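You operate a simulated robot arm through the tools that you are given. There is no shell and no other tool.

Carry out the task below with a simulated robot arm. There is one attempt and no reset: what you move stays moved.

## Task
Fit the card's mandrel and bend the orange long sample round it to FULL.
Fine: clamp it in the blue seat first, and swing the arm back to rest.
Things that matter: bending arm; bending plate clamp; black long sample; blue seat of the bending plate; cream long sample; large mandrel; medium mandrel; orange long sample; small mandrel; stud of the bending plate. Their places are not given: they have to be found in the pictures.

The check looks at the end state, three seconds after you hand in, the way a careful person would. Anything else that was tipped, shoved, dropped, spilled or broken makes it a failure.

## Robot
A 7-joint arm with a two-finger parallel gripper, fixed in place. Base frame: the origin is on the floor under the middle of its stand, x ahead of it, y to its left, z up; the work surface is at about z = 80. Units: cm, degrees, N and s.
With the tool pointing down near the work surface it reaches from about 44 to 92 cm from the base axis. Its first joint turns from -143.0 to 143.0 degrees. Payload 3 kg.
Tool frame: the origin (TCP) lies between the finger pads and is the grasp point; the fingertips stand 3 cm ahead of it; z points along the fingers, y is the line along which they close. The gripper opens to 9.4 cm. The fingers are 2.8 cm wide and 1 cm thick; the gripper's body (5 by 9.6 cm) begins 5.5 cm behind the TCP.
Orientation is told as [roll, pitch, yaw] about the base's x, y, z axes, in that order, counted from this pose: with the fingers straight down and closing along the base's y, the tool's x points along the base's -x, its y along +y and its z along -z.

## Interface
- The arm moves only by the tool drive_tool. Its arguments are lists of equal length, an entry for each row: "delta_pos": the shift along the tool's x, y, z in units of 40 mm (1.0 is 40 mm), a list of three; "angular": the turn, a rotation vector about the tool's x, y, z in units of 8 degrees (1.0 is 8 degrees), a list of three. In form: {"delta_pos": [[tx, ty, tz], ...], "angular": [[rx, ry, rz], ...]}. A call has 1 to 20 rows; each row shifts and turns the commanded pose from where the row before left it, along the tool's axes as they then stand. "hand" is the gripper command, from -1 (fully open) to 1 (shut), values between in proportion, set as the call begins (left out, the last holds). A call with a number of a shift or a turn outside -1 to 1 is refused whole. Rows are played at 5 a second. More than 5 cm and 8.6 degrees between two rows, or a gripper value outside its range, and nothing of the call is played. A pose out of reach is approached as far as the arm can. The call stops where the force on the tool passes 80 N (or 10 N more than at its start, if that is more) or the arm is blocked; 0.2 s more then pass. Each finger travels about 7.2 cm/s and halts on what it meets, pressing with about 23 N; the grip force reading is that of the motor and also rises with nothing between the fingers. The clock runs only during rows and for 0.2 s after the last one: add rows that do not move to give the fingers time. The reply holds the time, the measured pose of the TCP, the force on the tool along the base axes, the opening and the grip force, in the units named above and with some noise, with the torque about the TCP (base axes, N m) and any sound that the robot's microphone picked up.
- Cameras (640 x 400 px; columns grow to the right, rows downward): "scene" is fixed at [39.96, 49.86, 151.97]; the picture's right is [-0.89, -0.47, 0.00], its down [-0.38, 0.72, -0.58] and it looks along [0.27, -0.51, -0.82] (base axes); focal length 214 px, centre (320, 200). "wrist" rides on the gripper at [7.6, 1.4, -10.3] in the tool frame; the picture's right is [-0.18, 0.98, 0.00], its down [-0.75, -0.14, -0.64] and it looks along [-0.63, -0.12, 0.77] (tool axes); focal length 243 px, centre (320, 200).
- grab_frame(camera): a new picture of that camera. The clock stands still meanwhile.
- probe_pixels(camera, pixels): for up to 12 pixels [column, row] of the newest picture of that camera ("zoom" is the newest enlarged one), the place [x, y, z] in the base frame of the surface seen there, good to about 0.2 cm. The clock stands still meanwhile.
- enlarge(camera, box): a new picture of the part [left, top, right, bottom] of that camera's present view, enlarged. The clock stands still meanwhile.
- close_job(): hands the job in; it is judged then, once.

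Leave the gripper open and the arm clear of the work at the hand-in unless told otherwise.

The tools are called after "Call:" by a JSON object that holds its "op" and its "data". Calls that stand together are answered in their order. drive_tool: Moves the arm, as the interface text tells. Its arguments: {"type":"object","properties":{"delta_pos":{"type":"array","items":{"type":"array","items":{"type":"number"}}},"angular":{"type":"array","items":{"type":"array","items":{"type":"number"}}},"hand":{"type":"number"}},"required":["delta_pos","angular"]} The other tools are called the same way: grab_frame (camera) takes a picture; probe_pixels (camera, pixels) gives the place of the surface under pixels of a picture; enlarge (camera, box) takes an enlarged picture of a part of a camera's view; close_job () hands the job in.

At the start:

```text
clock: 0.0
eef_pos: [54.34, 7.74, 123.36]
ee_rot: [0.0, 0.0, -0.1]
contact_force: [-0.2, 0.1, 0.1]
torque: [-0.03, 0.02, 0.0]
opening: 9.43
grip_force: 0.0
```

scene: 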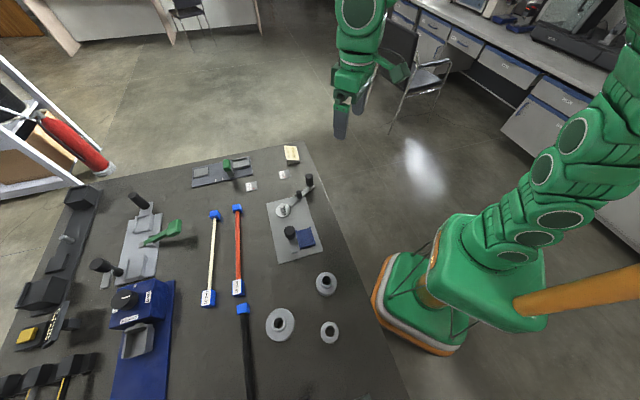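
wrist: 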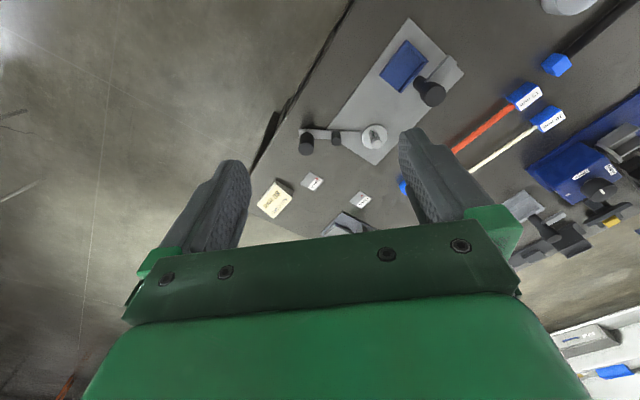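

I see the table with the bending plate (light plate around scene pixel (295,230)), samples, three mandrels and a small card near (290,155). I'll enlarge these areas to read them.

Call:
{"op": "enlarge", "data": {"camera": "scene", "box": [240, 140, 350, 270]}}

Call:
{"op": "enlarge", "data": {"camera": "scene", "box": [180, 140, 320, 200]}}

Call:
{"op": "enlarge", "data": {"camera": "scene", "box": [190, 190, 360, 360]}}

Call:
{"op": "enlarge", "data": {"camera": "wrist", "box": [250, 0, 480, 240]}}

```text
3.08 times, centred on (295, 205) of scene
```

zoom: 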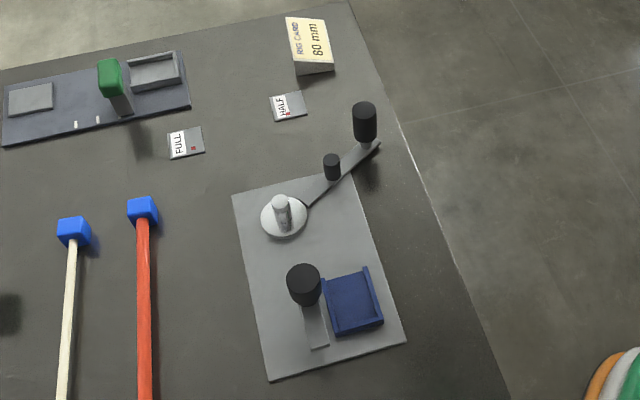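

```text
4.57 times, centred on (250, 170) of scene
```

zoom: 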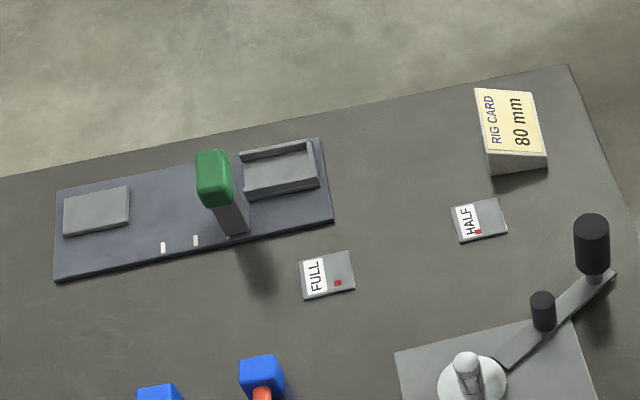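

```text
2.35 times, centred on (275, 275) of scene
```

zoom: 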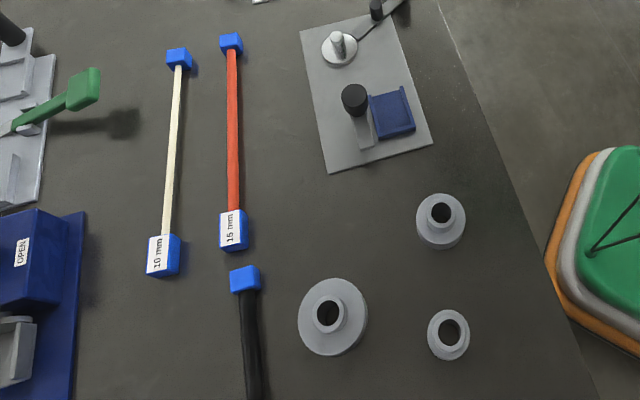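

```text
1.67 times, centred on (365, 120) of wrist
```

zoom: 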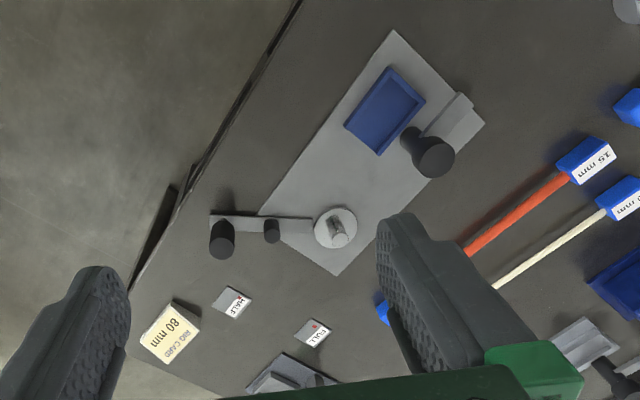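

The card reads "80 mm". I'll probe the mandrels to measure which one is 80 mm, plus the plate parts. First a fresh zoom on the mandrels.

Call:
{"op": "enlarge", "data": {"camera": "scene", "box": [255, 260, 355, 350]}}

```text
4.44 times, centred on (305, 305) of scene
```

zoom: 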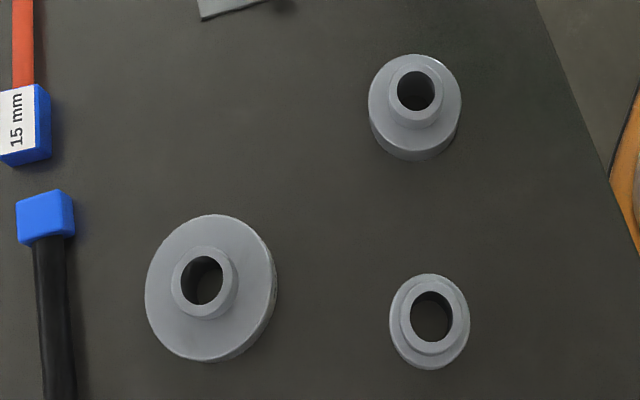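

Probing the rims of the three mandrels in this zoom.

Call:
{"op": "probe_pixels", "data": {"camera": "zoom", "pixels": [[149, 292], [273, 281], [203, 217], [206, 355], [180, 270], [204, 253], [371, 104], [458, 98], [411, 59], [414, 126], [393, 318], [466, 312]]}}

Call:
{"op": "probe_pixels", "data": {"camera": "zoom", "pixels": [[428, 277], [431, 350], [431, 294], [202, 285], [415, 95], [432, 320], [172, 285], [238, 280], [330, 200], [403, 320], [463, 315], [415, 135]]}}

```text
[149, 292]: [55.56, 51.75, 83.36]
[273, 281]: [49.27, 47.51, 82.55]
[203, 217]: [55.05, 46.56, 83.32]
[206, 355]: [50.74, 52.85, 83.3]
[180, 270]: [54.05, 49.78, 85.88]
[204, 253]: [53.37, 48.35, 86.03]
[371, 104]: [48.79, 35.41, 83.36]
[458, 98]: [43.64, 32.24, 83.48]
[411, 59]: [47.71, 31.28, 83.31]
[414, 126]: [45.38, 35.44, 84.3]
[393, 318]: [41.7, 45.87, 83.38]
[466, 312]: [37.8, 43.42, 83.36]
```

```text
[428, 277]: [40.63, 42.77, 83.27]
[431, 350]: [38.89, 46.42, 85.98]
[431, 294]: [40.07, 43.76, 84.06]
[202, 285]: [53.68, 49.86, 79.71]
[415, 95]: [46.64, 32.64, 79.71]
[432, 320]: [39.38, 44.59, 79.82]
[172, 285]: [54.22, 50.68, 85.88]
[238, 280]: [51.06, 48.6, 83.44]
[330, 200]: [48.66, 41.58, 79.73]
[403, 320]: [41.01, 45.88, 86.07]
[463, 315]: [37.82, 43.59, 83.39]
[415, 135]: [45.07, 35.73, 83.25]
```

The large mandrel measures about 8 cm across (80 mm), medium about 6, small about 4.8. So the large one is the card's. Next I look closely at the bending plate.

Call:
{"op": "enlarge", "data": {"camera": "scene", "box": [255, 165, 335, 265]}}

```text
4.00 times, centred on (295, 215) of scene
```

zoom: 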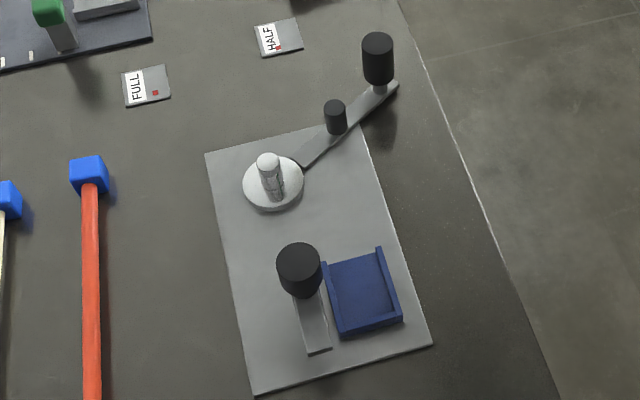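

Probing the plate, stud, arm, roller, handle, clamp, seat and the FULL/HALF tiles.

Call:
{"op": "probe_pixels", "data": {"camera": "zoom", "pixels": [[268, 160], [247, 188], [299, 180], [272, 207], [335, 104], [337, 130], [377, 38], [378, 84], [396, 85], [302, 163], [206, 154], [359, 127]]}}

Call:
{"op": "probe_pixels", "data": {"camera": "zoom", "pixels": [[431, 344], [256, 391], [299, 260], [303, 310], [318, 352], [330, 348], [326, 264], [378, 249], [399, 316], [342, 333], [360, 290], [280, 275]]}}

Call:
{"op": "probe_pixels", "data": {"camera": "zoom", "pixels": [[155, 92], [122, 72], [165, 66], [171, 98], [126, 106], [277, 48], [255, 26], [297, 18], [303, 50], [262, 57], [92, 165], [92, 230]]}}

```text
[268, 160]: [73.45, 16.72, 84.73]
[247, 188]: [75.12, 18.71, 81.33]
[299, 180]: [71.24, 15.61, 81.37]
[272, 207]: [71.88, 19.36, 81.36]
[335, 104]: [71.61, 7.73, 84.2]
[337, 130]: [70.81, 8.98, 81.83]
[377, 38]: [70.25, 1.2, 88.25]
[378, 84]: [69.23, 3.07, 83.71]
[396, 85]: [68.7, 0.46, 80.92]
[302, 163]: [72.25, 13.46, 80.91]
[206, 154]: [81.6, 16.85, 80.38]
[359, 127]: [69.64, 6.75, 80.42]
```

```text
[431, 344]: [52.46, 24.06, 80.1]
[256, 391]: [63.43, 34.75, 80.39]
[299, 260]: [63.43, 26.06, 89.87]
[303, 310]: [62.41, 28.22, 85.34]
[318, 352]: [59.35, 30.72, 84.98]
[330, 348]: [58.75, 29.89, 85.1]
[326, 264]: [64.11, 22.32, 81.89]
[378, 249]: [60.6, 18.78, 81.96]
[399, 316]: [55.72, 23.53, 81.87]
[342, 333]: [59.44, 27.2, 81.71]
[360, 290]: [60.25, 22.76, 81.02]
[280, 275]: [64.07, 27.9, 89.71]
```

```text
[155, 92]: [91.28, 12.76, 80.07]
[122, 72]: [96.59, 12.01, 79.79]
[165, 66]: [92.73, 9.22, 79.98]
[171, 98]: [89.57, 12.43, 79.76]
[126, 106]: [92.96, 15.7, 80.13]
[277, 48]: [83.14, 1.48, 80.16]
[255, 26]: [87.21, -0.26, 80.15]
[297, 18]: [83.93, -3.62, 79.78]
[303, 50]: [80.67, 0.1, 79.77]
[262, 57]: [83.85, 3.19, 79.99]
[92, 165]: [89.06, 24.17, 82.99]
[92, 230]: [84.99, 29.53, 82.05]
```

The seat lies beside the stud with the clamp's bar opposite. I'll bring the wrist camera over the plate at a safe height (TCP to about z=100) to see the clamp's working.

Call:
{"op": "drive_tool", "data": {"delta_pos": [[0.2514, 0.72, 0.834], [0.2514, 0.72, 0.834], [0.2514, 0.72, 0.834], [0.2514, 0.72, 0.834], [0.2514, 0.72, 0.834], [0.2514, 0.72, 0.834], [0.2514, 0.72, 0.834]], "angular": [[0, 0, 0], [0, 0, 0], [0, 0, 0], [0, 0, 0], [0, 0, 0], [0, 0, 0], [0, 0, 0]]}}

Call:
{"op": "grab_frame", "data": {"camera": "wrist"}}

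```text
clock: 1.6
eef_pos: [47.34, 28.01, 100.0]
ee_rot: [0.0, 0.1, 0.0]
contact_force: [0.3, 0.6, -0.3]
torque: [-0.03, -0.04, 0.0]
opening: 9.39
grip_force: 0.0
```

```text
taken
```

wrist: 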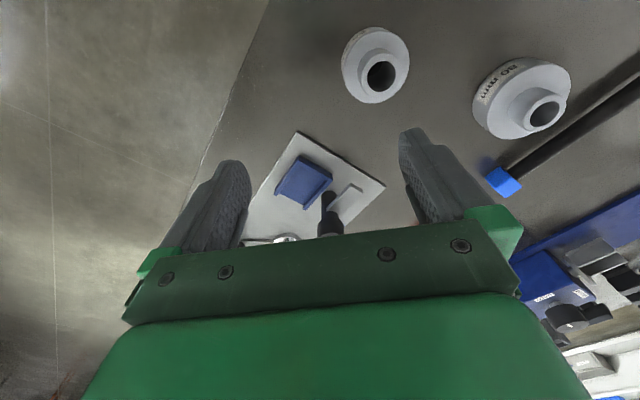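

The large mandrel carries a label on its side at about (505,80). I'll enlarge it and the plate area too.

Call:
{"op": "enlarge", "data": {"camera": "wrist", "box": [330, 10, 590, 150]}}

Call:
{"op": "enlarge", "data": {"camera": "wrist", "box": [230, 120, 400, 250]}}

```text
2.46 times, centred on (460, 80) of wrist
```

zoom: 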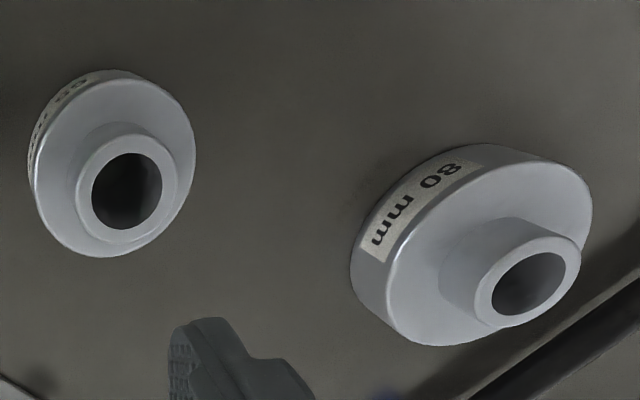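

```text
3.08 times, centred on (315, 185) of wrist
```

zoom: 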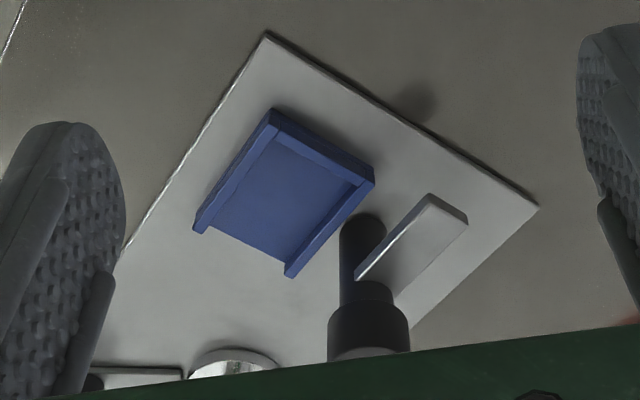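

The large mandrel's label reads "80 mm" – confirmed. The clamp is a swing bar on a post, currently turned away from the seat; the seat is open on the stud side. Now I'll measure the orange sample.

Call:
{"op": "enlarge", "data": {"camera": "scene", "box": [190, 195, 290, 315]}}

```text
3.33 times, centred on (240, 255) of scene
```

zoom: 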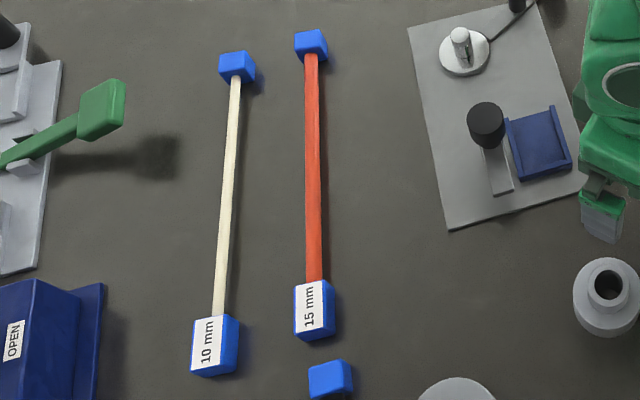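

Call:
{"op": "probe_pixels", "data": {"camera": "zoom", "pixels": [[298, 34], [323, 31], [327, 52], [302, 54], [312, 43], [313, 80], [313, 170], [315, 260], [295, 288], [326, 280], [329, 328], [297, 336]]}}

Call:
{"op": "probe_pixels", "data": {"camera": "zoom", "pixels": [[312, 310], [334, 300], [312, 340], [229, 180], [240, 66], [215, 345], [330, 375], [306, 170], [320, 170], [307, 260], [321, 260], [350, 170]]}}

```text
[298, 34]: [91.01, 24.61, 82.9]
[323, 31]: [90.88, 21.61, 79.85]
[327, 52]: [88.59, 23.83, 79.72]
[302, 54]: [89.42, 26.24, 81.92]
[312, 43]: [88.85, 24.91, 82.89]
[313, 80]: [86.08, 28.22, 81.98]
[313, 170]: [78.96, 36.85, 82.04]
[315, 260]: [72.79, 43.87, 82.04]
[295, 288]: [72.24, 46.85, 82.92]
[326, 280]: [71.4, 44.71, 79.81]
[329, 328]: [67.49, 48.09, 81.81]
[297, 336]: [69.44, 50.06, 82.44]
```

```text
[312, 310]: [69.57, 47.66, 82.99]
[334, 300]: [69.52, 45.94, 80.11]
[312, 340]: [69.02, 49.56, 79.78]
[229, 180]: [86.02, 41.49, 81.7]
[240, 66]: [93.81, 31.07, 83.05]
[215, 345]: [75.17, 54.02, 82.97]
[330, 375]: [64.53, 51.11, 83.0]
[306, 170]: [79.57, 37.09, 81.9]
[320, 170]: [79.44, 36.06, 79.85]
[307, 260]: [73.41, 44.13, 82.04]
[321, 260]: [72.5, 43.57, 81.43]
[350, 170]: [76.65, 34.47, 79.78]
```

The sample's rod is 1.5 cm thick, its top at z≈82; blocks 3.2 cm tall; the line runs about 130° with the label block towards the near end. Now I move the wrist camera over the plate for precise measures.

Call:
{"op": "drive_tool", "data": {"delta_pos": [[-0.856, -0.25, -0.25], [-0.856, -0.25, -0.25], [-0.856, -0.25, -0.25], [-0.856, -0.25, -0.25]], "angular": [[0, 0, 0], [0, 0, 0], [0, 0, 0], [0, 0, 0]]}}

Call:
{"op": "grab_frame", "data": {"camera": "wrist"}}

```text
clock: 2.6
eef_pos: [61.08, 23.89, 104.04]
ee_rot: [0.0, 0.0, 0.0]
contact_force: [-0.2, 0.3, -0.1]
torque: [0.01, -0.05, 0.01]
opening: 9.38
grip_force: 0.0
```

```text
taken
```

wrist: 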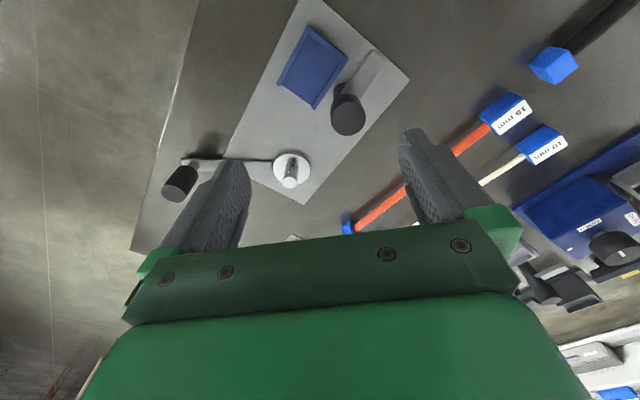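

Call:
{"op": "enlarge", "data": {"camera": "wrist", "box": [230, 0, 420, 210]}}

```text
1.90 times, centred on (325, 105) of wrist
```

zoom: 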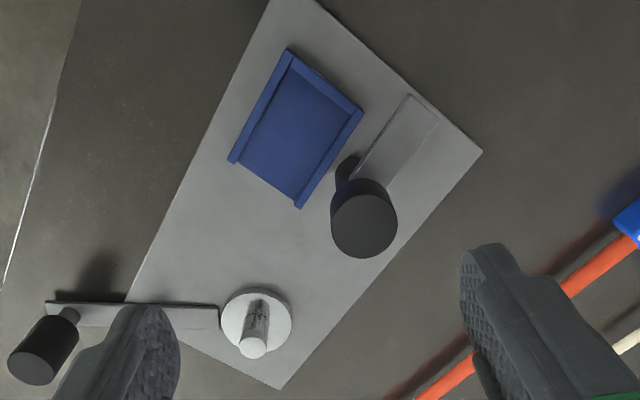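

Call:
{"op": "probe_pixels", "data": {"camera": "zoom", "pixels": [[288, 52], [361, 113], [232, 160], [300, 206], [234, 150], [276, 72], [300, 61], [355, 109], [298, 130], [355, 120], [303, 203], [264, 105]]}}

Call:
{"op": "probe_pixels", "data": {"camera": "zoom", "pixels": [[253, 350], [257, 325], [223, 315], [291, 320], [257, 288], [258, 355], [364, 205], [364, 240], [410, 97], [437, 118], [358, 172], [420, 110]]}}

Call:
{"op": "probe_pixels", "data": {"camera": "zoom", "pixels": [[48, 302], [48, 325], [218, 305], [218, 328], [33, 365], [70, 312], [280, 388], [482, 151], [128, 290], [320, 5], [110, 305], [345, 160]]}}

```text
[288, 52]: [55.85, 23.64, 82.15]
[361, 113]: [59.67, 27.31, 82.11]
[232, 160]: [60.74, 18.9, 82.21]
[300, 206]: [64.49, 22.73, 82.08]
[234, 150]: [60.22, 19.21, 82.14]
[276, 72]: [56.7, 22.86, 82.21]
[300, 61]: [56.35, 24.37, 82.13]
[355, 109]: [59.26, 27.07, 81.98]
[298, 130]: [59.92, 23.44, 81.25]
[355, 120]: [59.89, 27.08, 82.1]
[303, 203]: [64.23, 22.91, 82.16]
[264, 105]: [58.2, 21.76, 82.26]
```

```text
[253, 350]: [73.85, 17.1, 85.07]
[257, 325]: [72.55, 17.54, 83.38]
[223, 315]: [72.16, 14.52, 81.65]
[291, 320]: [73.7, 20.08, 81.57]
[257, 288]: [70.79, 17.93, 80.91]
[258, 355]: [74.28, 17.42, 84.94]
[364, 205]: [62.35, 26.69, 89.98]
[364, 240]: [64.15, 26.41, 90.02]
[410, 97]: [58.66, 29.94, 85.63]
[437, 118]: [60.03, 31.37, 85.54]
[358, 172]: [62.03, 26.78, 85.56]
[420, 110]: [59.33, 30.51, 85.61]
```

```text
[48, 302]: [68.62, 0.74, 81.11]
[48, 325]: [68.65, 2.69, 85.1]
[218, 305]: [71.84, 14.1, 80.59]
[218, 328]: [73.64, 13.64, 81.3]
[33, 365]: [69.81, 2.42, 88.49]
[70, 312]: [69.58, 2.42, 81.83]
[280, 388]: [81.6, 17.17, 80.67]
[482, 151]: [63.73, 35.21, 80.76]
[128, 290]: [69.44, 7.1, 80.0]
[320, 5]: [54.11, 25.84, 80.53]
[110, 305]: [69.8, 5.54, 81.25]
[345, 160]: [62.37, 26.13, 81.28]
```

Seat, stud, clamp and arm are located. The FULL tile's dot is at a bearing about 89–90° counter-clockwise from the arm at rest. Now I move over the large mandrel (about (52.6, 49.7)) to measure it from above.

Call:
{"op": "drive_tool", "data": {"delta_pos": [[0.304, 0.921, 0.214], [0.304, 0.921, 0.214], [0.304, 0.921, 0.214], [0.304, 0.921, 0.214], [0.304, 0.921, 0.214], [0.304, 0.921, 0.214], [0.304, 0.921, 0.214]], "angular": [[0, 0, 0], [0, 0, 0], [0, 0, 0], [0, 0, 0], [0, 0, 0], [0, 0, 0], [0, 0, 0]]}}

Call:
{"op": "grab_frame", "data": {"camera": "wrist"}}

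```text
clock: 4.2
eef_pos: [52.59, 49.79, 98.0]
ee_rot: [0.0, 0.0, -0.1]
contact_force: [-0.1, 0.1, 0.4]
torque: [0.02, 0.05, -0.01]
opening: 9.4
grip_force: 0.1
```

```text
taken
```

wrist: 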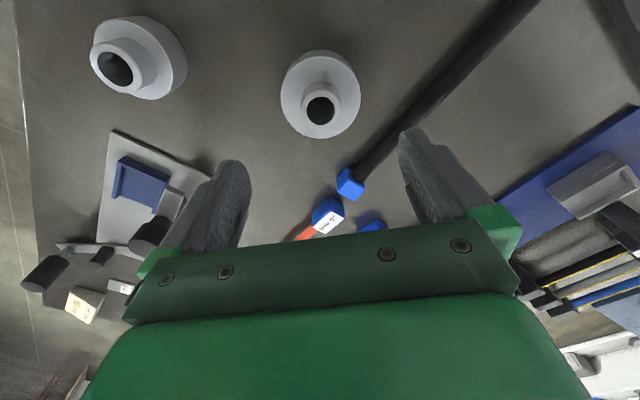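

Call:
{"op": "enlarge", "data": {"camera": "wrist", "box": [250, 30, 390, 160]}}

```text
3.08 times, centred on (320, 95) of wrist
```

zoom: 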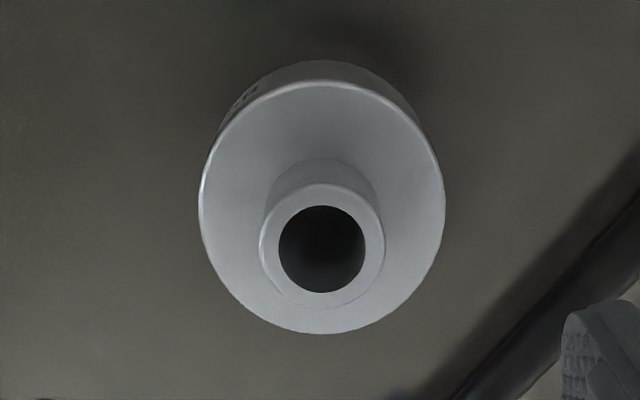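

Call:
{"op": "probe_pixels", "data": {"camera": "zoom", "pixels": [[204, 210], [441, 210], [322, 329], [322, 87], [263, 245], [381, 245], [322, 188], [322, 301], [322, 202], [277, 249], [366, 249], [322, 296]]}}

```text
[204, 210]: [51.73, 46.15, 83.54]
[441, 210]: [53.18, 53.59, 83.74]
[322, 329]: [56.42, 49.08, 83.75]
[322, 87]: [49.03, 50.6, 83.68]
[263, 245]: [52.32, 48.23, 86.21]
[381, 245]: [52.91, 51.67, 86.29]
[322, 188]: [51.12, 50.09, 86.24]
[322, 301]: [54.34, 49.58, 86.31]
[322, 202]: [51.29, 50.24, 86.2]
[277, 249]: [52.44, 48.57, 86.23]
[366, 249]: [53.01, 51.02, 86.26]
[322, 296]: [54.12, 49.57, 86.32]
```

The mandrel's centre is about (52.65, 49.87), boss 3.5 cm across from z 83.7 to 86.25, hole 2.45 cm. The TCP is right above; I descend to z≈87 with open fingers.

Call:
{"op": "drive_tool", "data": {"delta_pos": [[-0.015, 0.02, 0.7], [0, 0, 0.7], [0, 0, 0.7], [0, 0, 0.65], [0, 0, 0]], "angular": [[0, 0, 0], [0, 0, 0], [0, 0, 0], [0, 0, 0], [0, 0, 0]], "hand": -1}}

Call:
{"op": "drive_tool", "data": {"delta_pos": [[0, 0, 0], [0, 0, 0], [0, 0, 0], [0, 0, 0], [0, 0, 0]], "angular": [[0, 0, 0], [0, 0, 0], [0, 0, 0], [0, 0, 0], [0, 0, 0]], "hand": 1}}

Call:
{"op": "grab_frame", "data": {"camera": "wrist"}}

```text
clock: 5.4
eef_pos: [52.57, 49.7, 86.92]
ee_rot: [0.0, 0.0, 0.0]
contact_force: [0.1, 0.1, 1.0]
torque: [-0.02, 0.01, -0.01]
opening: 9.4
grip_force: 0.0
```

```text
clock: 6.6
eef_pos: [52.56, 49.71, 87.09]
ee_rot: [0.0, 0.1, 0.0]
contact_force: [-0.3, 1.0, 1.7]
torque: [-0.04, -0.11, -0.07]
opening: 4.12
grip_force: 23.2
```

```text
taken
```

wrist: 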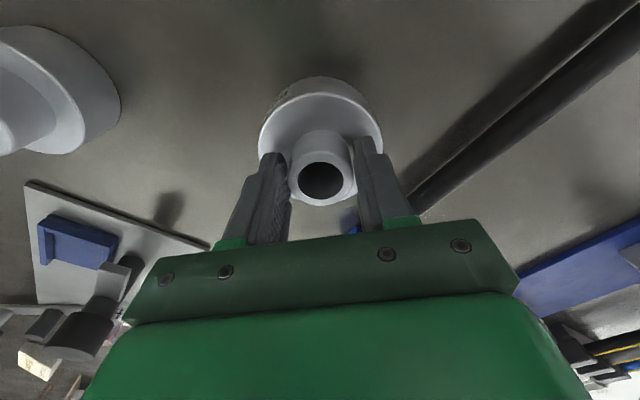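

The fingers hold the boss (opening 4.1). I zoom to check the grip and probe the boss centre relative to the TCP.

Call:
{"op": "enlarge", "data": {"camera": "wrist", "box": [240, 70, 400, 220]}}

```text
2.67 times, centred on (320, 145) of wrist
```

zoom: 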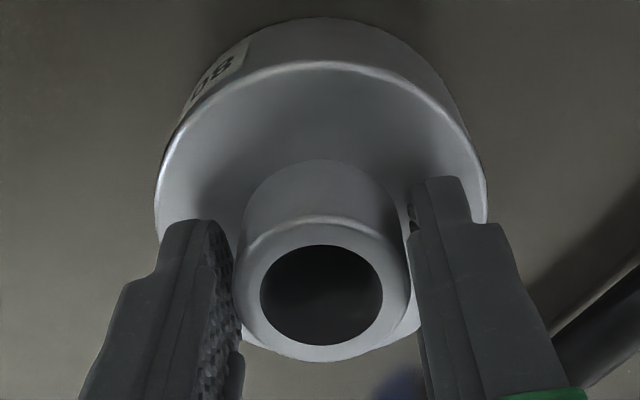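

Call:
{"op": "probe_pixels", "data": {"camera": "zoom", "pixels": [[245, 292], [402, 285], [321, 226], [325, 352], [254, 296], [390, 290], [322, 240], [325, 348]]}}

```text
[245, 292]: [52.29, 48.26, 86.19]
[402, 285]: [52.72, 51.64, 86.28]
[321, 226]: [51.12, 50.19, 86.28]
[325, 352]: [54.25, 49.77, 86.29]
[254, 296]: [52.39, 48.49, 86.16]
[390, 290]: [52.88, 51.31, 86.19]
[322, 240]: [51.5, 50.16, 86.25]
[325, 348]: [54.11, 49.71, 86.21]
```

The boss is centred within about 2 mm of the TCP. I lift the mandrel straight up 12 cm and check.

Call:
{"op": "drive_tool", "data": {"delta_pos": [[0, 0, -0.3], [0, 0, -0.7], [0, 0, -1], [0, 0, -1], [0, 0, 0]], "angular": [[0, 0, 0], [0, 0, 0], [0, 0, 0], [0, 0, 0], [0, 0, 0]]}}

Call:
{"op": "enlarge", "data": {"camera": "wrist", "box": [240, 70, 400, 220]}}

```text
clock: 7.8
eef_pos: [52.54, 49.87, 99.04]
ee_rot: [0.0, 0.0, 0.0]
contact_force: [0.6, 0.6, 0.0]
torque: [0.01, 0.01, -0.03]
opening: 0.02
grip_force: 23.2
```

```text
2.67 times, centred on (320, 145) of wrist
```

zoom: 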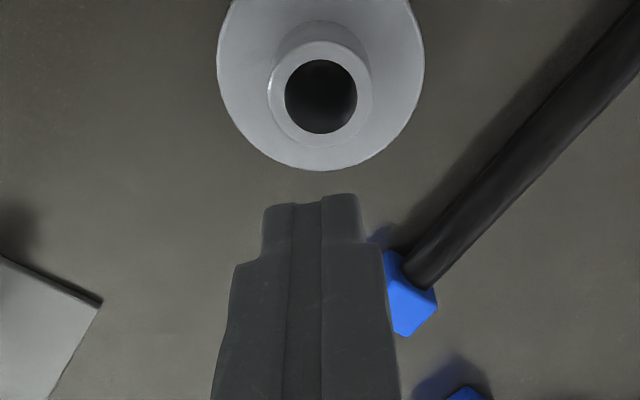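

The fingers came up empty — the mandrel slipped out and stayed on the table. I open the gripper and look at whether it moved.

Call:
{"op": "drive_tool", "data": {"delta_pos": [[0, 0, 0], [0, 0, 0], [0, 0, 0], [0, 0, 0], [0, 0, 0]], "angular": [[0, 0, 0], [0, 0, 0], [0, 0, 0], [0, 0, 0], [0, 0, 0]], "hand": -1}}

Call:
{"op": "enlarge", "data": {"camera": "wrist", "box": [250, 30, 390, 160]}}

```text
clock: 9.0
eef_pos: [52.43, 49.73, 98.91]
ee_rot: [0.1, 0.0, 0.0]
contact_force: [0.2, 0.5, -0.1]
torque: [-0.02, -0.01, -0.01]
opening: 9.38
grip_force: 0.1
```

```text
3.08 times, centred on (320, 95) of wrist
```

zoom: 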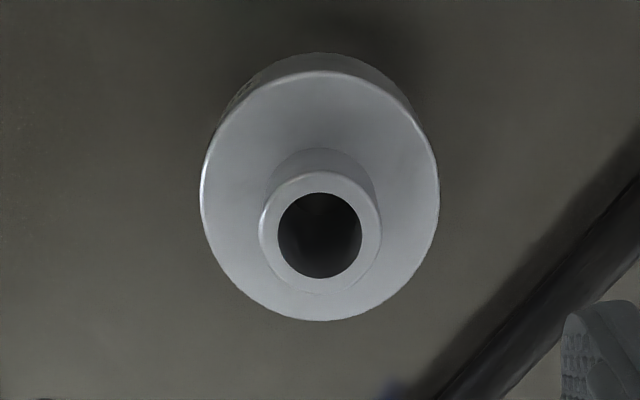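

The mandrel is still standing in the same place. I re-probe it carefully before a deeper, slower grip.

Call:
{"op": "probe_pixels", "data": {"camera": "zoom", "pixels": [[203, 195], [437, 195], [320, 318], [320, 76], [261, 232], [380, 232], [320, 174], [320, 288], [225, 260], [415, 260], [240, 110], [400, 110]]}}

```text
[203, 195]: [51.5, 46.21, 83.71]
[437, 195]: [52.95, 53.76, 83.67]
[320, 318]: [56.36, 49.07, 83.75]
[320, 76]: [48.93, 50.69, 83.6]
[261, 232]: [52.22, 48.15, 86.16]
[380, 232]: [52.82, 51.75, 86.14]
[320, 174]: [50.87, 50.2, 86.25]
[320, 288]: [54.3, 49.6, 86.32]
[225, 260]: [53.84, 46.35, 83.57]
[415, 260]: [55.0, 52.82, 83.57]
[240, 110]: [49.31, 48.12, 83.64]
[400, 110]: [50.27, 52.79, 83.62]
```

The centre is about (52.55, 49.93). I descend to about z=86.8 (tips just above the flange), close, and wait.

Call:
{"op": "drive_tool", "data": {"delta_pos": [[-0.01, 0.03, 0.8], [0, 0, 0.8], [0, 0, 0.8], [0, 0, 0.5], [0, 0, 0.13], [0, 0, 0]], "angular": [[0, 0, 0], [0, 0, 0], [0, 0, 0], [0, 0, 0], [0, 0, 0], [0, 0, 0]]}}

Call:
{"op": "drive_tool", "data": {"delta_pos": [[0, 0, 0], [0, 0, 0], [0, 0, 0], [0, 0, 0], [0, 0, 0], [0, 0, 0], [0, 0, 0], [0, 0, 0]], "angular": [[0, 0, 0], [0, 0, 0], [0, 0, 0], [0, 0, 0], [0, 0, 0], [0, 0, 0], [0, 0, 0], [0, 0, 0]], "hand": 1}}

Call:
{"op": "enlarge", "data": {"camera": "wrist", "box": [240, 70, 400, 220]}}

```text
clock: 10.4
eef_pos: [52.44, 49.88, 86.9]
ee_rot: [0.0, 0.1, 0.0]
contact_force: [-0.9, -0.3, -0.4]
torque: [0.02, 0.03, 0.03]
opening: 9.39
grip_force: 0.1
```

```text
clock: 12.2
eef_pos: [52.48, 49.77, 86.92]
ee_rot: [-0.1, 0.1, -0.1]
contact_force: [-0.8, -0.2, 6.8]
torque: [0.01, -0.26, 0.01]
opening: 3.77
grip_force: 23.4
```

```text
2.67 times, centred on (320, 145) of wrist
```

zoom: 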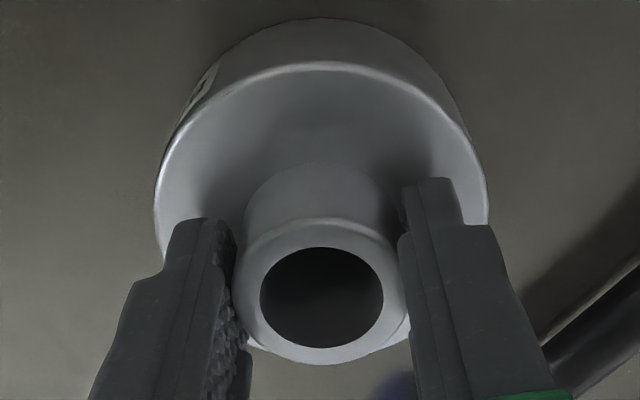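

Now the opening is 3.77 with 23 N. I lift very slowly by 0.6 cm and read the force.

Call:
{"op": "drive_tool", "data": {"delta_pos": [[0, 0, -0.05], [0, 0, -0.05], [0, 0, -0.05], [0, 0, 0], [0, 0, 0]], "angular": [[0, 0, 0], [0, 0, 0], [0, 0, 0], [0, 0, 0], [0, 0, 0]]}}

Call:
{"op": "enlarge", "data": {"camera": "wrist", "box": [240, 70, 400, 220]}}

```text
clock: 13.4
eef_pos: [52.52, 49.8, 87.51]
ee_rot: [0.0, 0.1, 0.0]
contact_force: [0.1, 0.2, -3.1]
torque: [0.05, 0.0, -0.03]
opening: 3.78
grip_force: 22.6
```

```text
2.67 times, centred on (320, 145) of wrist
```

zoom: 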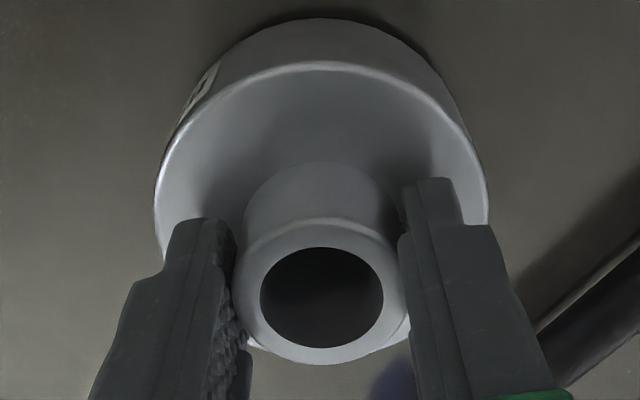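

The mandrel now moves with the fingers (load 3.1 N, same relative view). I lift on gently to z≈99.

Call:
{"op": "drive_tool", "data": {"delta_pos": [[0, 0, -0.15], [0, 0, -0.25], [0, 0, -0.35], [0, 0, -0.45], [0, 0, -0.5], [0, 0, -0.5], [0, 0, -0.4], [0, 0, -0.2], [0, 0, 0]], "angular": [[0, 0, 0], [0, 0, 0], [0, 0, 0], [0, 0, 0], [0, 0, 0], [0, 0, 0], [0, 0, 0], [0, 0, 0], [0, 0, 0]]}}

Call:
{"op": "grab_frame", "data": {"camera": "wrist"}}

```text
clock: 15.4
eef_pos: [52.54, 49.98, 98.69]
ee_rot: [0.0, 0.1, 0.0]
contact_force: [-0.2, -0.4, -2.7]
torque: [-0.01, -0.01, 0.0]
opening: 3.77
grip_force: 22.9
```

```text
taken
```

wrist: 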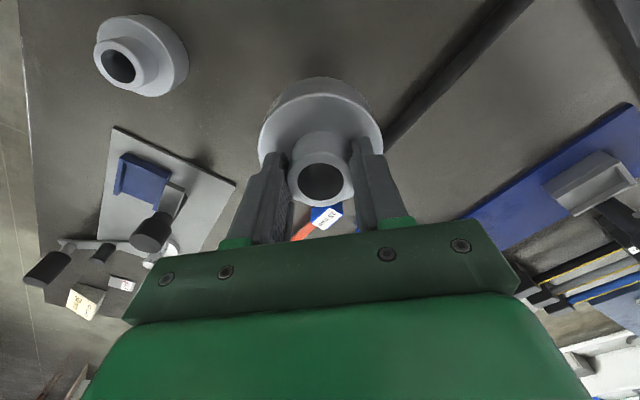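

Held firmly. I carry it at z≈101 to just beyond the stud, TCP about (77.8, 16.4), so that the stud shows in front of the mandrel for a fine measurement.

Call:
{"op": "drive_tool", "data": {"delta_pos": [[-0.2, -0.26, -0.1], [-0.396, -0.525, -0.1], [-0.396, -0.525, -0.1], [-0.396, -0.525, -0.1], [-0.396, -0.525, -0.1], [-0.396, -0.525, -0.1], [-0.396, -0.525, 0], [-0.396, -0.525, 0], [-0.396, -0.525, 0], [-0.396, -0.525, 0], [-0.396, -0.525, 0], [-0.396, -0.525, 0], [-0.396, -0.525, 0], [-0.396, -0.525, 0], [-0.396, -0.525, 0], [-0.396, -0.525, 0], [-0.196, -0.265, 0], [0, 0, 0]], "angular": [[0, 0, 0], [0, 0, 0], [0, 0, 0], [0, 0, 0], [0, 0, 0], [0, 0, 0], [0, 0, 0], [0, 0, 0], [0, 0, 0], [0, 0, 0], [0, 0, 0], [0, 0, 0], [0, 0, 0], [0, 0, 0], [0, 0, 0], [0, 0, 0], [0, 0, 0], [0, 0, 0]]}}

Call:
{"op": "grab_frame", "data": {"camera": "wrist"}}

```text
clock: 19.2
eef_pos: [77.82, 16.23, 101.07]
ee_rot: [0.1, 0.0, 0.0]
contact_force: [-0.3, 0.3, -2.5]
torque: [0.02, -0.02, 0.0]
opening: 3.81
grip_force: 23.2
```

```text
taken
```

wrist: 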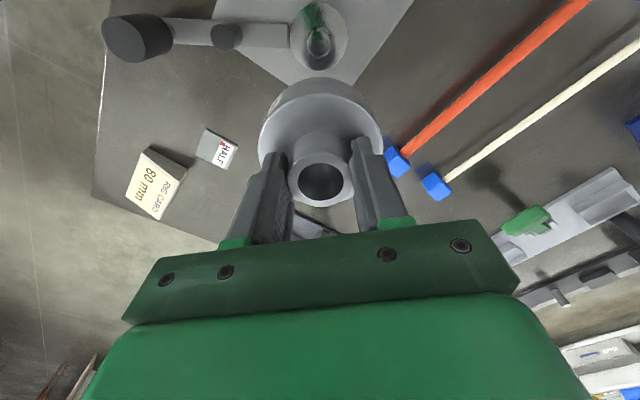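

The stud shows at about (320,40) just above the held mandrel. Zooming for probes of the stud, disc, roller and handle.

Call:
{"op": "enlarge", "data": {"camera": "wrist", "box": [270, 0, 370, 80]}}

```text
5.00 times, centred on (320, 40) of wrist
```

zoom: 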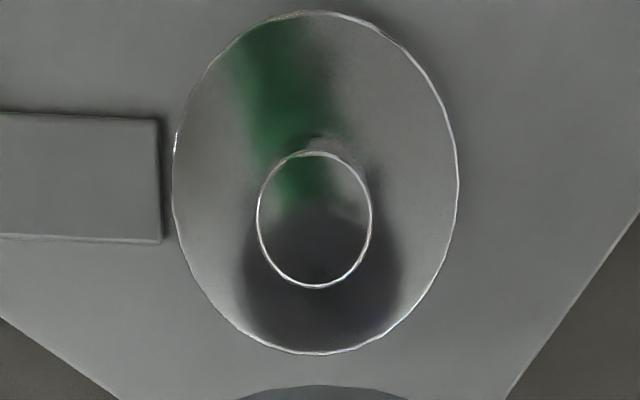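

Call:
{"op": "probe_pixels", "data": {"camera": "zoom", "pixels": [[262, 218], [367, 218], [314, 157], [314, 283], [275, 175], [353, 262], [275, 262], [353, 172], [314, 220], [300, 200], [330, 200], [314, 240]]}}

Call:
{"op": "probe_pixels", "data": {"camera": "zoom", "pixels": [[178, 185], [453, 185], [318, 16], [318, 349], [220, 70], [420, 290], [220, 290], [420, 70], [150, 125], [150, 235], [20, 120], [20, 235]]}}

```text
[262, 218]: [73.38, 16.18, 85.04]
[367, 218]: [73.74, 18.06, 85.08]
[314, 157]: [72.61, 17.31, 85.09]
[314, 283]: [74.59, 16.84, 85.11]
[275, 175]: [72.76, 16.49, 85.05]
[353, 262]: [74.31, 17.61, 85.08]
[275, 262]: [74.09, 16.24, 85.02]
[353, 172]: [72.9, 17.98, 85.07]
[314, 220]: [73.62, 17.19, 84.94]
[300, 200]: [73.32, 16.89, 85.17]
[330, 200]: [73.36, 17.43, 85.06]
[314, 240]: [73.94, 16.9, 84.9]
```

```text
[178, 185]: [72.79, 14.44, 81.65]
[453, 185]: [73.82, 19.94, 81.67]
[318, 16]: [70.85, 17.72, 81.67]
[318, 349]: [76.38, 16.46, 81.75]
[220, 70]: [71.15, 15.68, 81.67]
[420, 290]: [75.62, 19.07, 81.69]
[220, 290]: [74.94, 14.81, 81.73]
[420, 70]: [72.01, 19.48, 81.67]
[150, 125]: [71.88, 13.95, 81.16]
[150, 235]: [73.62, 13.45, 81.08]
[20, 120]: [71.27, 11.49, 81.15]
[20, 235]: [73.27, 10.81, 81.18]
```

Stud centre ≈ (73.53, 17.10), top z 85.07, diameter 2.0; disc top z 81.68. Now the held mandrel's hole in the same view.

Call:
{"op": "enlarge", "data": {"camera": "wrist", "box": [250, 70, 390, 220]}}

```text
2.67 times, centred on (320, 145) of wrist
```

zoom: 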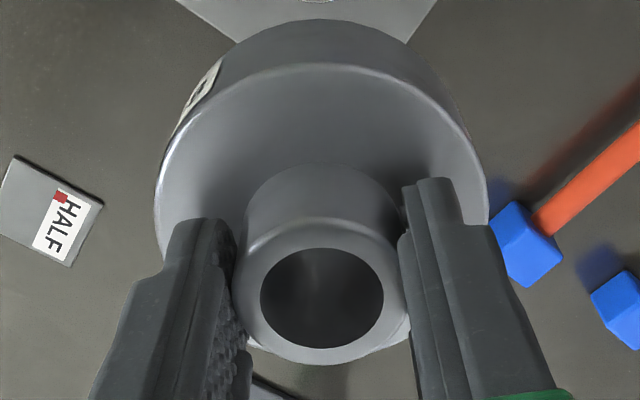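

Call:
{"op": "probe_pixels", "data": {"camera": "zoom", "pixels": [[254, 300], [389, 298], [322, 242], [322, 352], [277, 255], [368, 338], [277, 338], [368, 255], [160, 200], [482, 200], [321, 70], [245, 297]]}}

```text
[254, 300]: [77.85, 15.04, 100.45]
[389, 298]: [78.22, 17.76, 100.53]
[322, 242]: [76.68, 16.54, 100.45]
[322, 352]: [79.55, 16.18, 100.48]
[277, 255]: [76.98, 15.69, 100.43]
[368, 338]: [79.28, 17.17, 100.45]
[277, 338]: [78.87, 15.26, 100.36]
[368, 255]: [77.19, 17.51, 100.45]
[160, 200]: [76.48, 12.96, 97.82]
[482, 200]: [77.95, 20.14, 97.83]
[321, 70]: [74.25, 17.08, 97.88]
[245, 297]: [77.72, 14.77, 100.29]
```

Hole centre ≈ (78.08, 16.40), so it must shift by (−4.55, +0.70). I move over the stud and then descend 8 cm to just above its top.

Call:
{"op": "drive_tool", "data": {"delta_pos": [[0.3, 0.045, 0], [0.5, 0.08, 0], [0.3375, 0.05, 0], [0, 0, 0.3], [0, 0, 0.5], [0, 0, 0.5], [0, 0, 0.4], [0, 0, 0.2], [0, 0, 0]], "angular": [[0, 0, 0], [0, 0, 0], [0, 0, 0], [0, 0, 0], [0, 0, 0], [0, 0, 0], [0, 0, 0], [0, 0, 0], [0, 0, 0]]}}

Call:
{"op": "grab_frame", "data": {"camera": "wrist"}}

Call:
{"op": "enlarge", "data": {"camera": "scene", "box": [240, 140, 350, 250]}}

```text
clock: 21.2
eef_pos: [73.31, 17.02, 93.49]
ee_rot: [0.0, 0.1, 0.1]
contact_force: [0.6, -0.2, -3.3]
torque: [0.02, 0.04, 0.01]
opening: 3.79
grip_force: 22.6
```

```text
taken
```

wrist: 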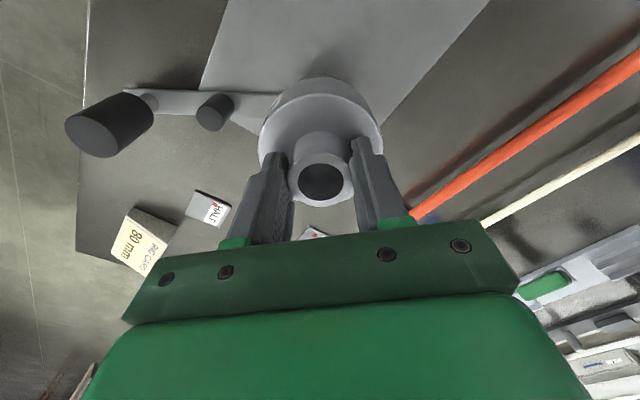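

```text
3.64 times, centred on (295, 195) of scene
```

zoom: 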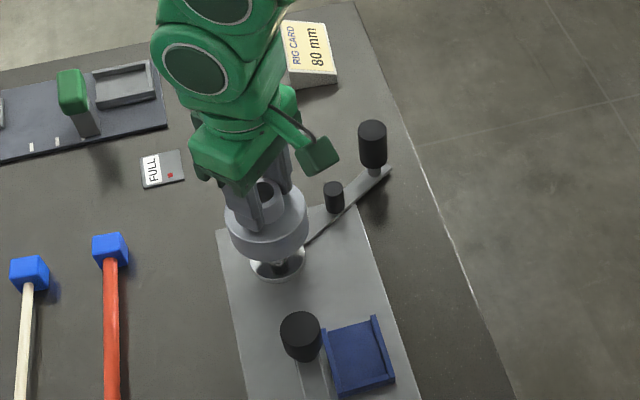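

Measured position puts the hole within 1 mm of the stud axis. I lower 1.8 cm in small steps and read the force.

Call:
{"op": "drive_tool", "data": {"delta_pos": [[0, 0, 0.15], [0, 0, 0.15], [0, 0, 0.15], [0, 0, 0]], "angular": [[0, 0, 0], [0, 0, 0], [0, 0, 0], [0, 0, 0]]}}

Call:
{"op": "enlarge", "data": {"camera": "wrist", "box": [250, 70, 390, 220]}}

```text
clock: 22.2
eef_pos: [73.33, 17.11, 91.61]
ee_rot: [0.0, 0.0, 0.0]
contact_force: [0.6, -0.2, -2.6]
torque: [-0.02, -0.04, 0.02]
opening: 3.8
grip_force: 23.2
```

```text
2.67 times, centred on (320, 145) of wrist
```

zoom: 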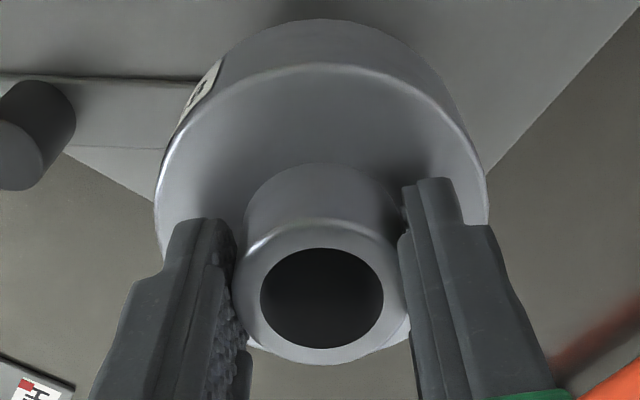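

Force is still only the mandrel's weight with its bottom 0.5 cm below the stud's top: it is threading on. I lower another 2.4 cm.

Call:
{"op": "drive_tool", "data": {"delta_pos": [[0, 0, 0.12], [0, 0, 0.12], [0, 0, 0.12], [0, 0, 0.12], [0, 0, 0.12], [0, 0, 0]], "angular": [[0, 0, 0], [0, 0, 0], [0, 0, 0], [0, 0, 0], [0, 0, 0], [0, 0, 0]]}}

```text
clock: 23.6
eef_pos: [73.34, 17.04, 89.18]
ee_rot: [0.0, 0.0, 0.0]
contact_force: [-0.3, -0.7, -3.5]
torque: [-0.01, 0.0, 0.01]
opening: 3.79
grip_force: 23.1
```

Still free. I lower the last few millimetres until it rests on the disc.

Call:
{"op": "drive_tool", "data": {"delta_pos": [[0, 0, 0.04], [0, 0, 0.03], [0, 0, 0.03], [0, 0, 0]], "angular": [[0, 0, 0], [0, 0, 0], [0, 0, 0], [0, 0, 0]]}}

```text
clock: 24.6
eef_pos: [73.36, 16.97, 88.76]
ee_rot: [0.1, 0.0, 0.0]
contact_force: [0.0, 0.0, -3.3]
torque: [-0.03, -0.03, 0.0]
opening: 3.79
grip_force: 22.6
```

Call:
{"op": "drive_tool", "data": {"delta_pos": [[0, 0, 0.02], [0, 0, 0.02], [0, 0, 0.02], [0, 0, 0]], "angular": [[0, 0, 0], [0, 0, 0], [0, 0, 0], [0, 0, 0]]}}

```text
clock: 25.6
eef_pos: [73.28, 16.96, 88.59]
ee_rot: [0.0, 0.0, 0.1]
contact_force: [0.0, 0.0, -2.8]
torque: [0.0, 0.04, 0.05]
opening: 3.79
grip_force: 23.0
```

Call:
{"op": "drive_tool", "data": {"delta_pos": [[0, 0, 0.02], [0, 0, 0.02], [0, 0, 0.02], [0, 0, 0]], "angular": [[0, 0, 0], [0, 0, 0], [0, 0, 0], [0, 0, 0]]}}

Call:
{"op": "enlarge", "data": {"camera": "scene", "box": [240, 140, 350, 250]}}

```text
clock: 26.6
eef_pos: [73.4, 17.01, 88.46]
ee_rot: [0.0, 0.0, 0.0]
contact_force: [-2.3, -3.5, 12.0]
torque: [-0.16, 0.16, 0.0]
opening: 3.77
grip_force: 22.9
```

```text
3.64 times, centred on (295, 195) of scene
```

zoom: 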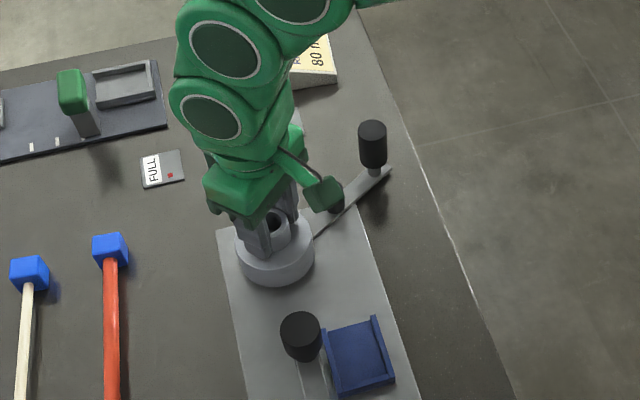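

Contact (12 N): the mandrel rests on the disc. I open the fingers and rise.

Call:
{"op": "drive_tool", "data": {"delta_pos": [[0, 0, 0], [0, 0, 0], [0, 0, 0], [0, 0, 0], [0, 0, -0.3], [0, 0, -0.7], [0, 0, -1], [0, 0, -1], [0, 0, 0]], "angular": [[0, 0, 0], [0, 0, 0], [0, 0, 0], [0, 0, 0], [0, 0, 0], [0, 0, 0], [0, 0, 0], [0, 0, 0], [0, 0, 0]], "hand": -1}}

Call:
{"op": "grab_frame", "data": {"camera": "wrist"}}

Call:
{"op": "enlarge", "data": {"camera": "wrist", "box": [230, 20, 410, 170]}}

```text
clock: 28.6
eef_pos: [73.26, 16.91, 100.5]
ee_rot: [-0.1, 0.2, 0.1]
contact_force: [0.7, 1.0, 0.4]
torque: [0.01, -0.05, 0.01]
opening: 9.42
grip_force: 0.1
```

```text
taken
```

wrist: 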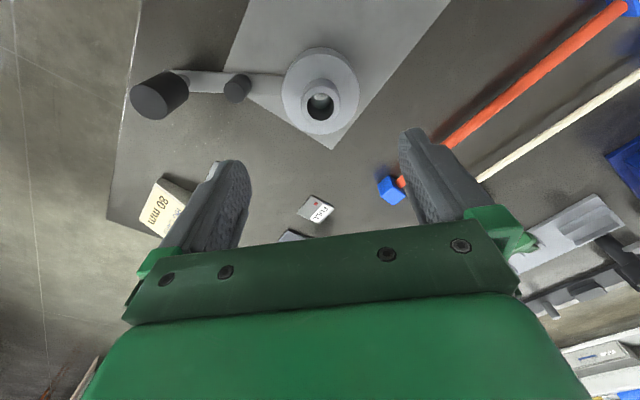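

```text
2.67 times, centred on (320, 95) of wrist
```

zoom: 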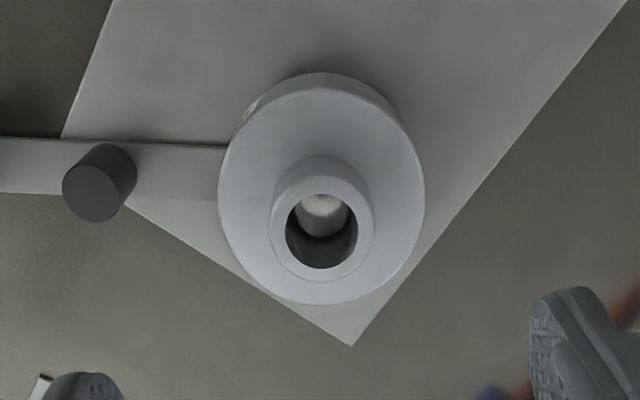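

The mandrel sits on the stud. I check its height and flatness, and measure the roller and handle.

Call:
{"op": "probe_pixels", "data": {"camera": "zoom", "pixels": [[222, 180], [422, 180], [320, 299], [320, 92], [275, 218], [369, 218], [320, 178], [320, 275], [92, 192], [67, 190], [118, 190], [105, 150]]}}

Call:
{"op": "probe_pixels", "data": {"camera": "wrist", "pixels": [[147, 100], [135, 98], [164, 98], [150, 85], [150, 114], [180, 80], [315, 204], [200, 78], [200, 90], [270, 78], [270, 90], [237, 88]]}}

```text
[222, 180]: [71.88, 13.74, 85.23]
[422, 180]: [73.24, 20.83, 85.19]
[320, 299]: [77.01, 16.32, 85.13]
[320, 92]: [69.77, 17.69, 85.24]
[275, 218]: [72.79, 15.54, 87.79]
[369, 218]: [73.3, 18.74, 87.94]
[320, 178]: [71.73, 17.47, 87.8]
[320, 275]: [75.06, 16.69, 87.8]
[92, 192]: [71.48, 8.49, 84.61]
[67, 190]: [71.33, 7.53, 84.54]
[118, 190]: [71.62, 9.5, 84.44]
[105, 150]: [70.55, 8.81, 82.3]
```

```text
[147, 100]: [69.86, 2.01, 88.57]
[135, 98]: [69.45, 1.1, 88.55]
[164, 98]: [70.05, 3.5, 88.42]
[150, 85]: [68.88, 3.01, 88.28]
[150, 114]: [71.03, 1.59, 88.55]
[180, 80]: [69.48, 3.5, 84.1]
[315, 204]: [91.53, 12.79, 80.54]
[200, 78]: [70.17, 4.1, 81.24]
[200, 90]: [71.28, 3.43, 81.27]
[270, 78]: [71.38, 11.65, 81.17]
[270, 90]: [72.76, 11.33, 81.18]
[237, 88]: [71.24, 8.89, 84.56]
```

The mandrel is level and fully on (boss top 87.8). Handle centre ≈ (69.85, 2.3), roller ≈ (71.5, 8.5), FULL dot ≈ (91.4, 12.8). Next I go above the orange sample and turn the tool in line with it (its axis at ~130°).

Call:
{"op": "drive_tool", "data": {"delta_pos": [[-0.044, 0.861, 0.018], [-0.044, 0.861, 0.018], [-0.044, 0.861, 0.018], [-0.044, 0.861, 0.018], [-0.044, 0.861, 0.018], [-0.044, 0.861, 0.018], [-0.044, 0.861, 0.018], [0, 0, 0], [0, 0, 0], [0, 0, 0], [0, 0, 0], [0, 0, 0], [0, 0, 0], [0, 0, 0], [0, 0, 0]], "angular": [[0, 0, 0], [0, 0, 0], [0, 0, 0], [0, 0, 0], [0, 0, 0], [0, 0, 0], [0, 0, 0], [0, 0, 0.887], [0, 0, 0.887], [0, 0, 0.887], [0, 0, 0.887], [0, 0, 0.887], [0, 0, 0.887], [0, 0, 0.888], [0, 0, 0]]}}

Call:
{"op": "grab_frame", "data": {"camera": "wrist"}}

```text
clock: 31.8
eef_pos: [74.54, 41.12, 100.01]
ee_rot: [0.0, 0.1, -49.8]
contact_force: [0.2, -0.3, -0.5]
torque: [0.01, 0.01, -0.04]
opening: 9.4
grip_force: 0.1
```

```text
taken
```

wrist: 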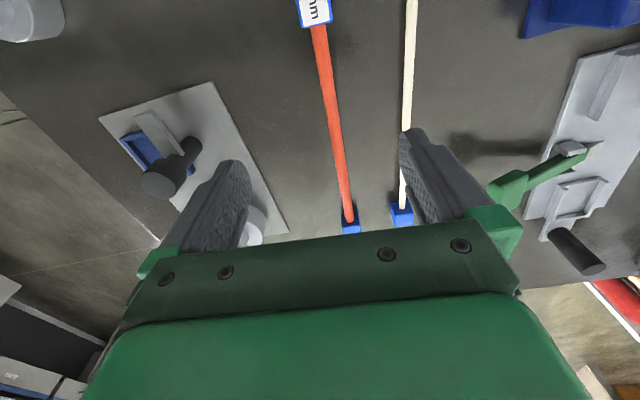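

The orange rod runs from (318,30) to (350,220) in the wrist view; the cream one is 8 cm to its right. I zoom and probe the rod's centre line.

Call:
{"op": "enlarge", "data": {"camera": "wrist", "box": [270, 0, 390, 80]}}

Call:
{"op": "probe_pixels", "data": {"camera": "wrist", "pixels": [[319, 40], [325, 75], [331, 110], [337, 145], [343, 180], [314, 5], [318, 75], [331, 75], [325, 120], [336, 120], [300, 22], [331, 22]]}}

```text
5.00 times, centred on (330, 40) of wrist
```

zoom: 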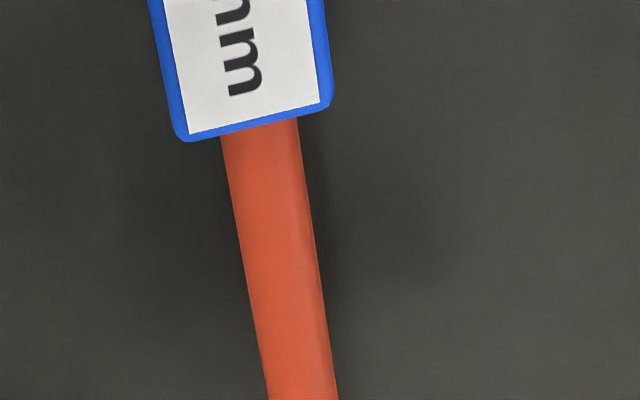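

```text
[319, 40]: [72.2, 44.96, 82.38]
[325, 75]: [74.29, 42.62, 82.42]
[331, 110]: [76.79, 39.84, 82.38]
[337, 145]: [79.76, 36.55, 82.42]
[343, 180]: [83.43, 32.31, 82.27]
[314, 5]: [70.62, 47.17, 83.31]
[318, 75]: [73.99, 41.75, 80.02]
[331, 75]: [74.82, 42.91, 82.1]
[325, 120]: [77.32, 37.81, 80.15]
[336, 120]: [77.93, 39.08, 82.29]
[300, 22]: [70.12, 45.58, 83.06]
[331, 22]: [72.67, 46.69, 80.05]
```

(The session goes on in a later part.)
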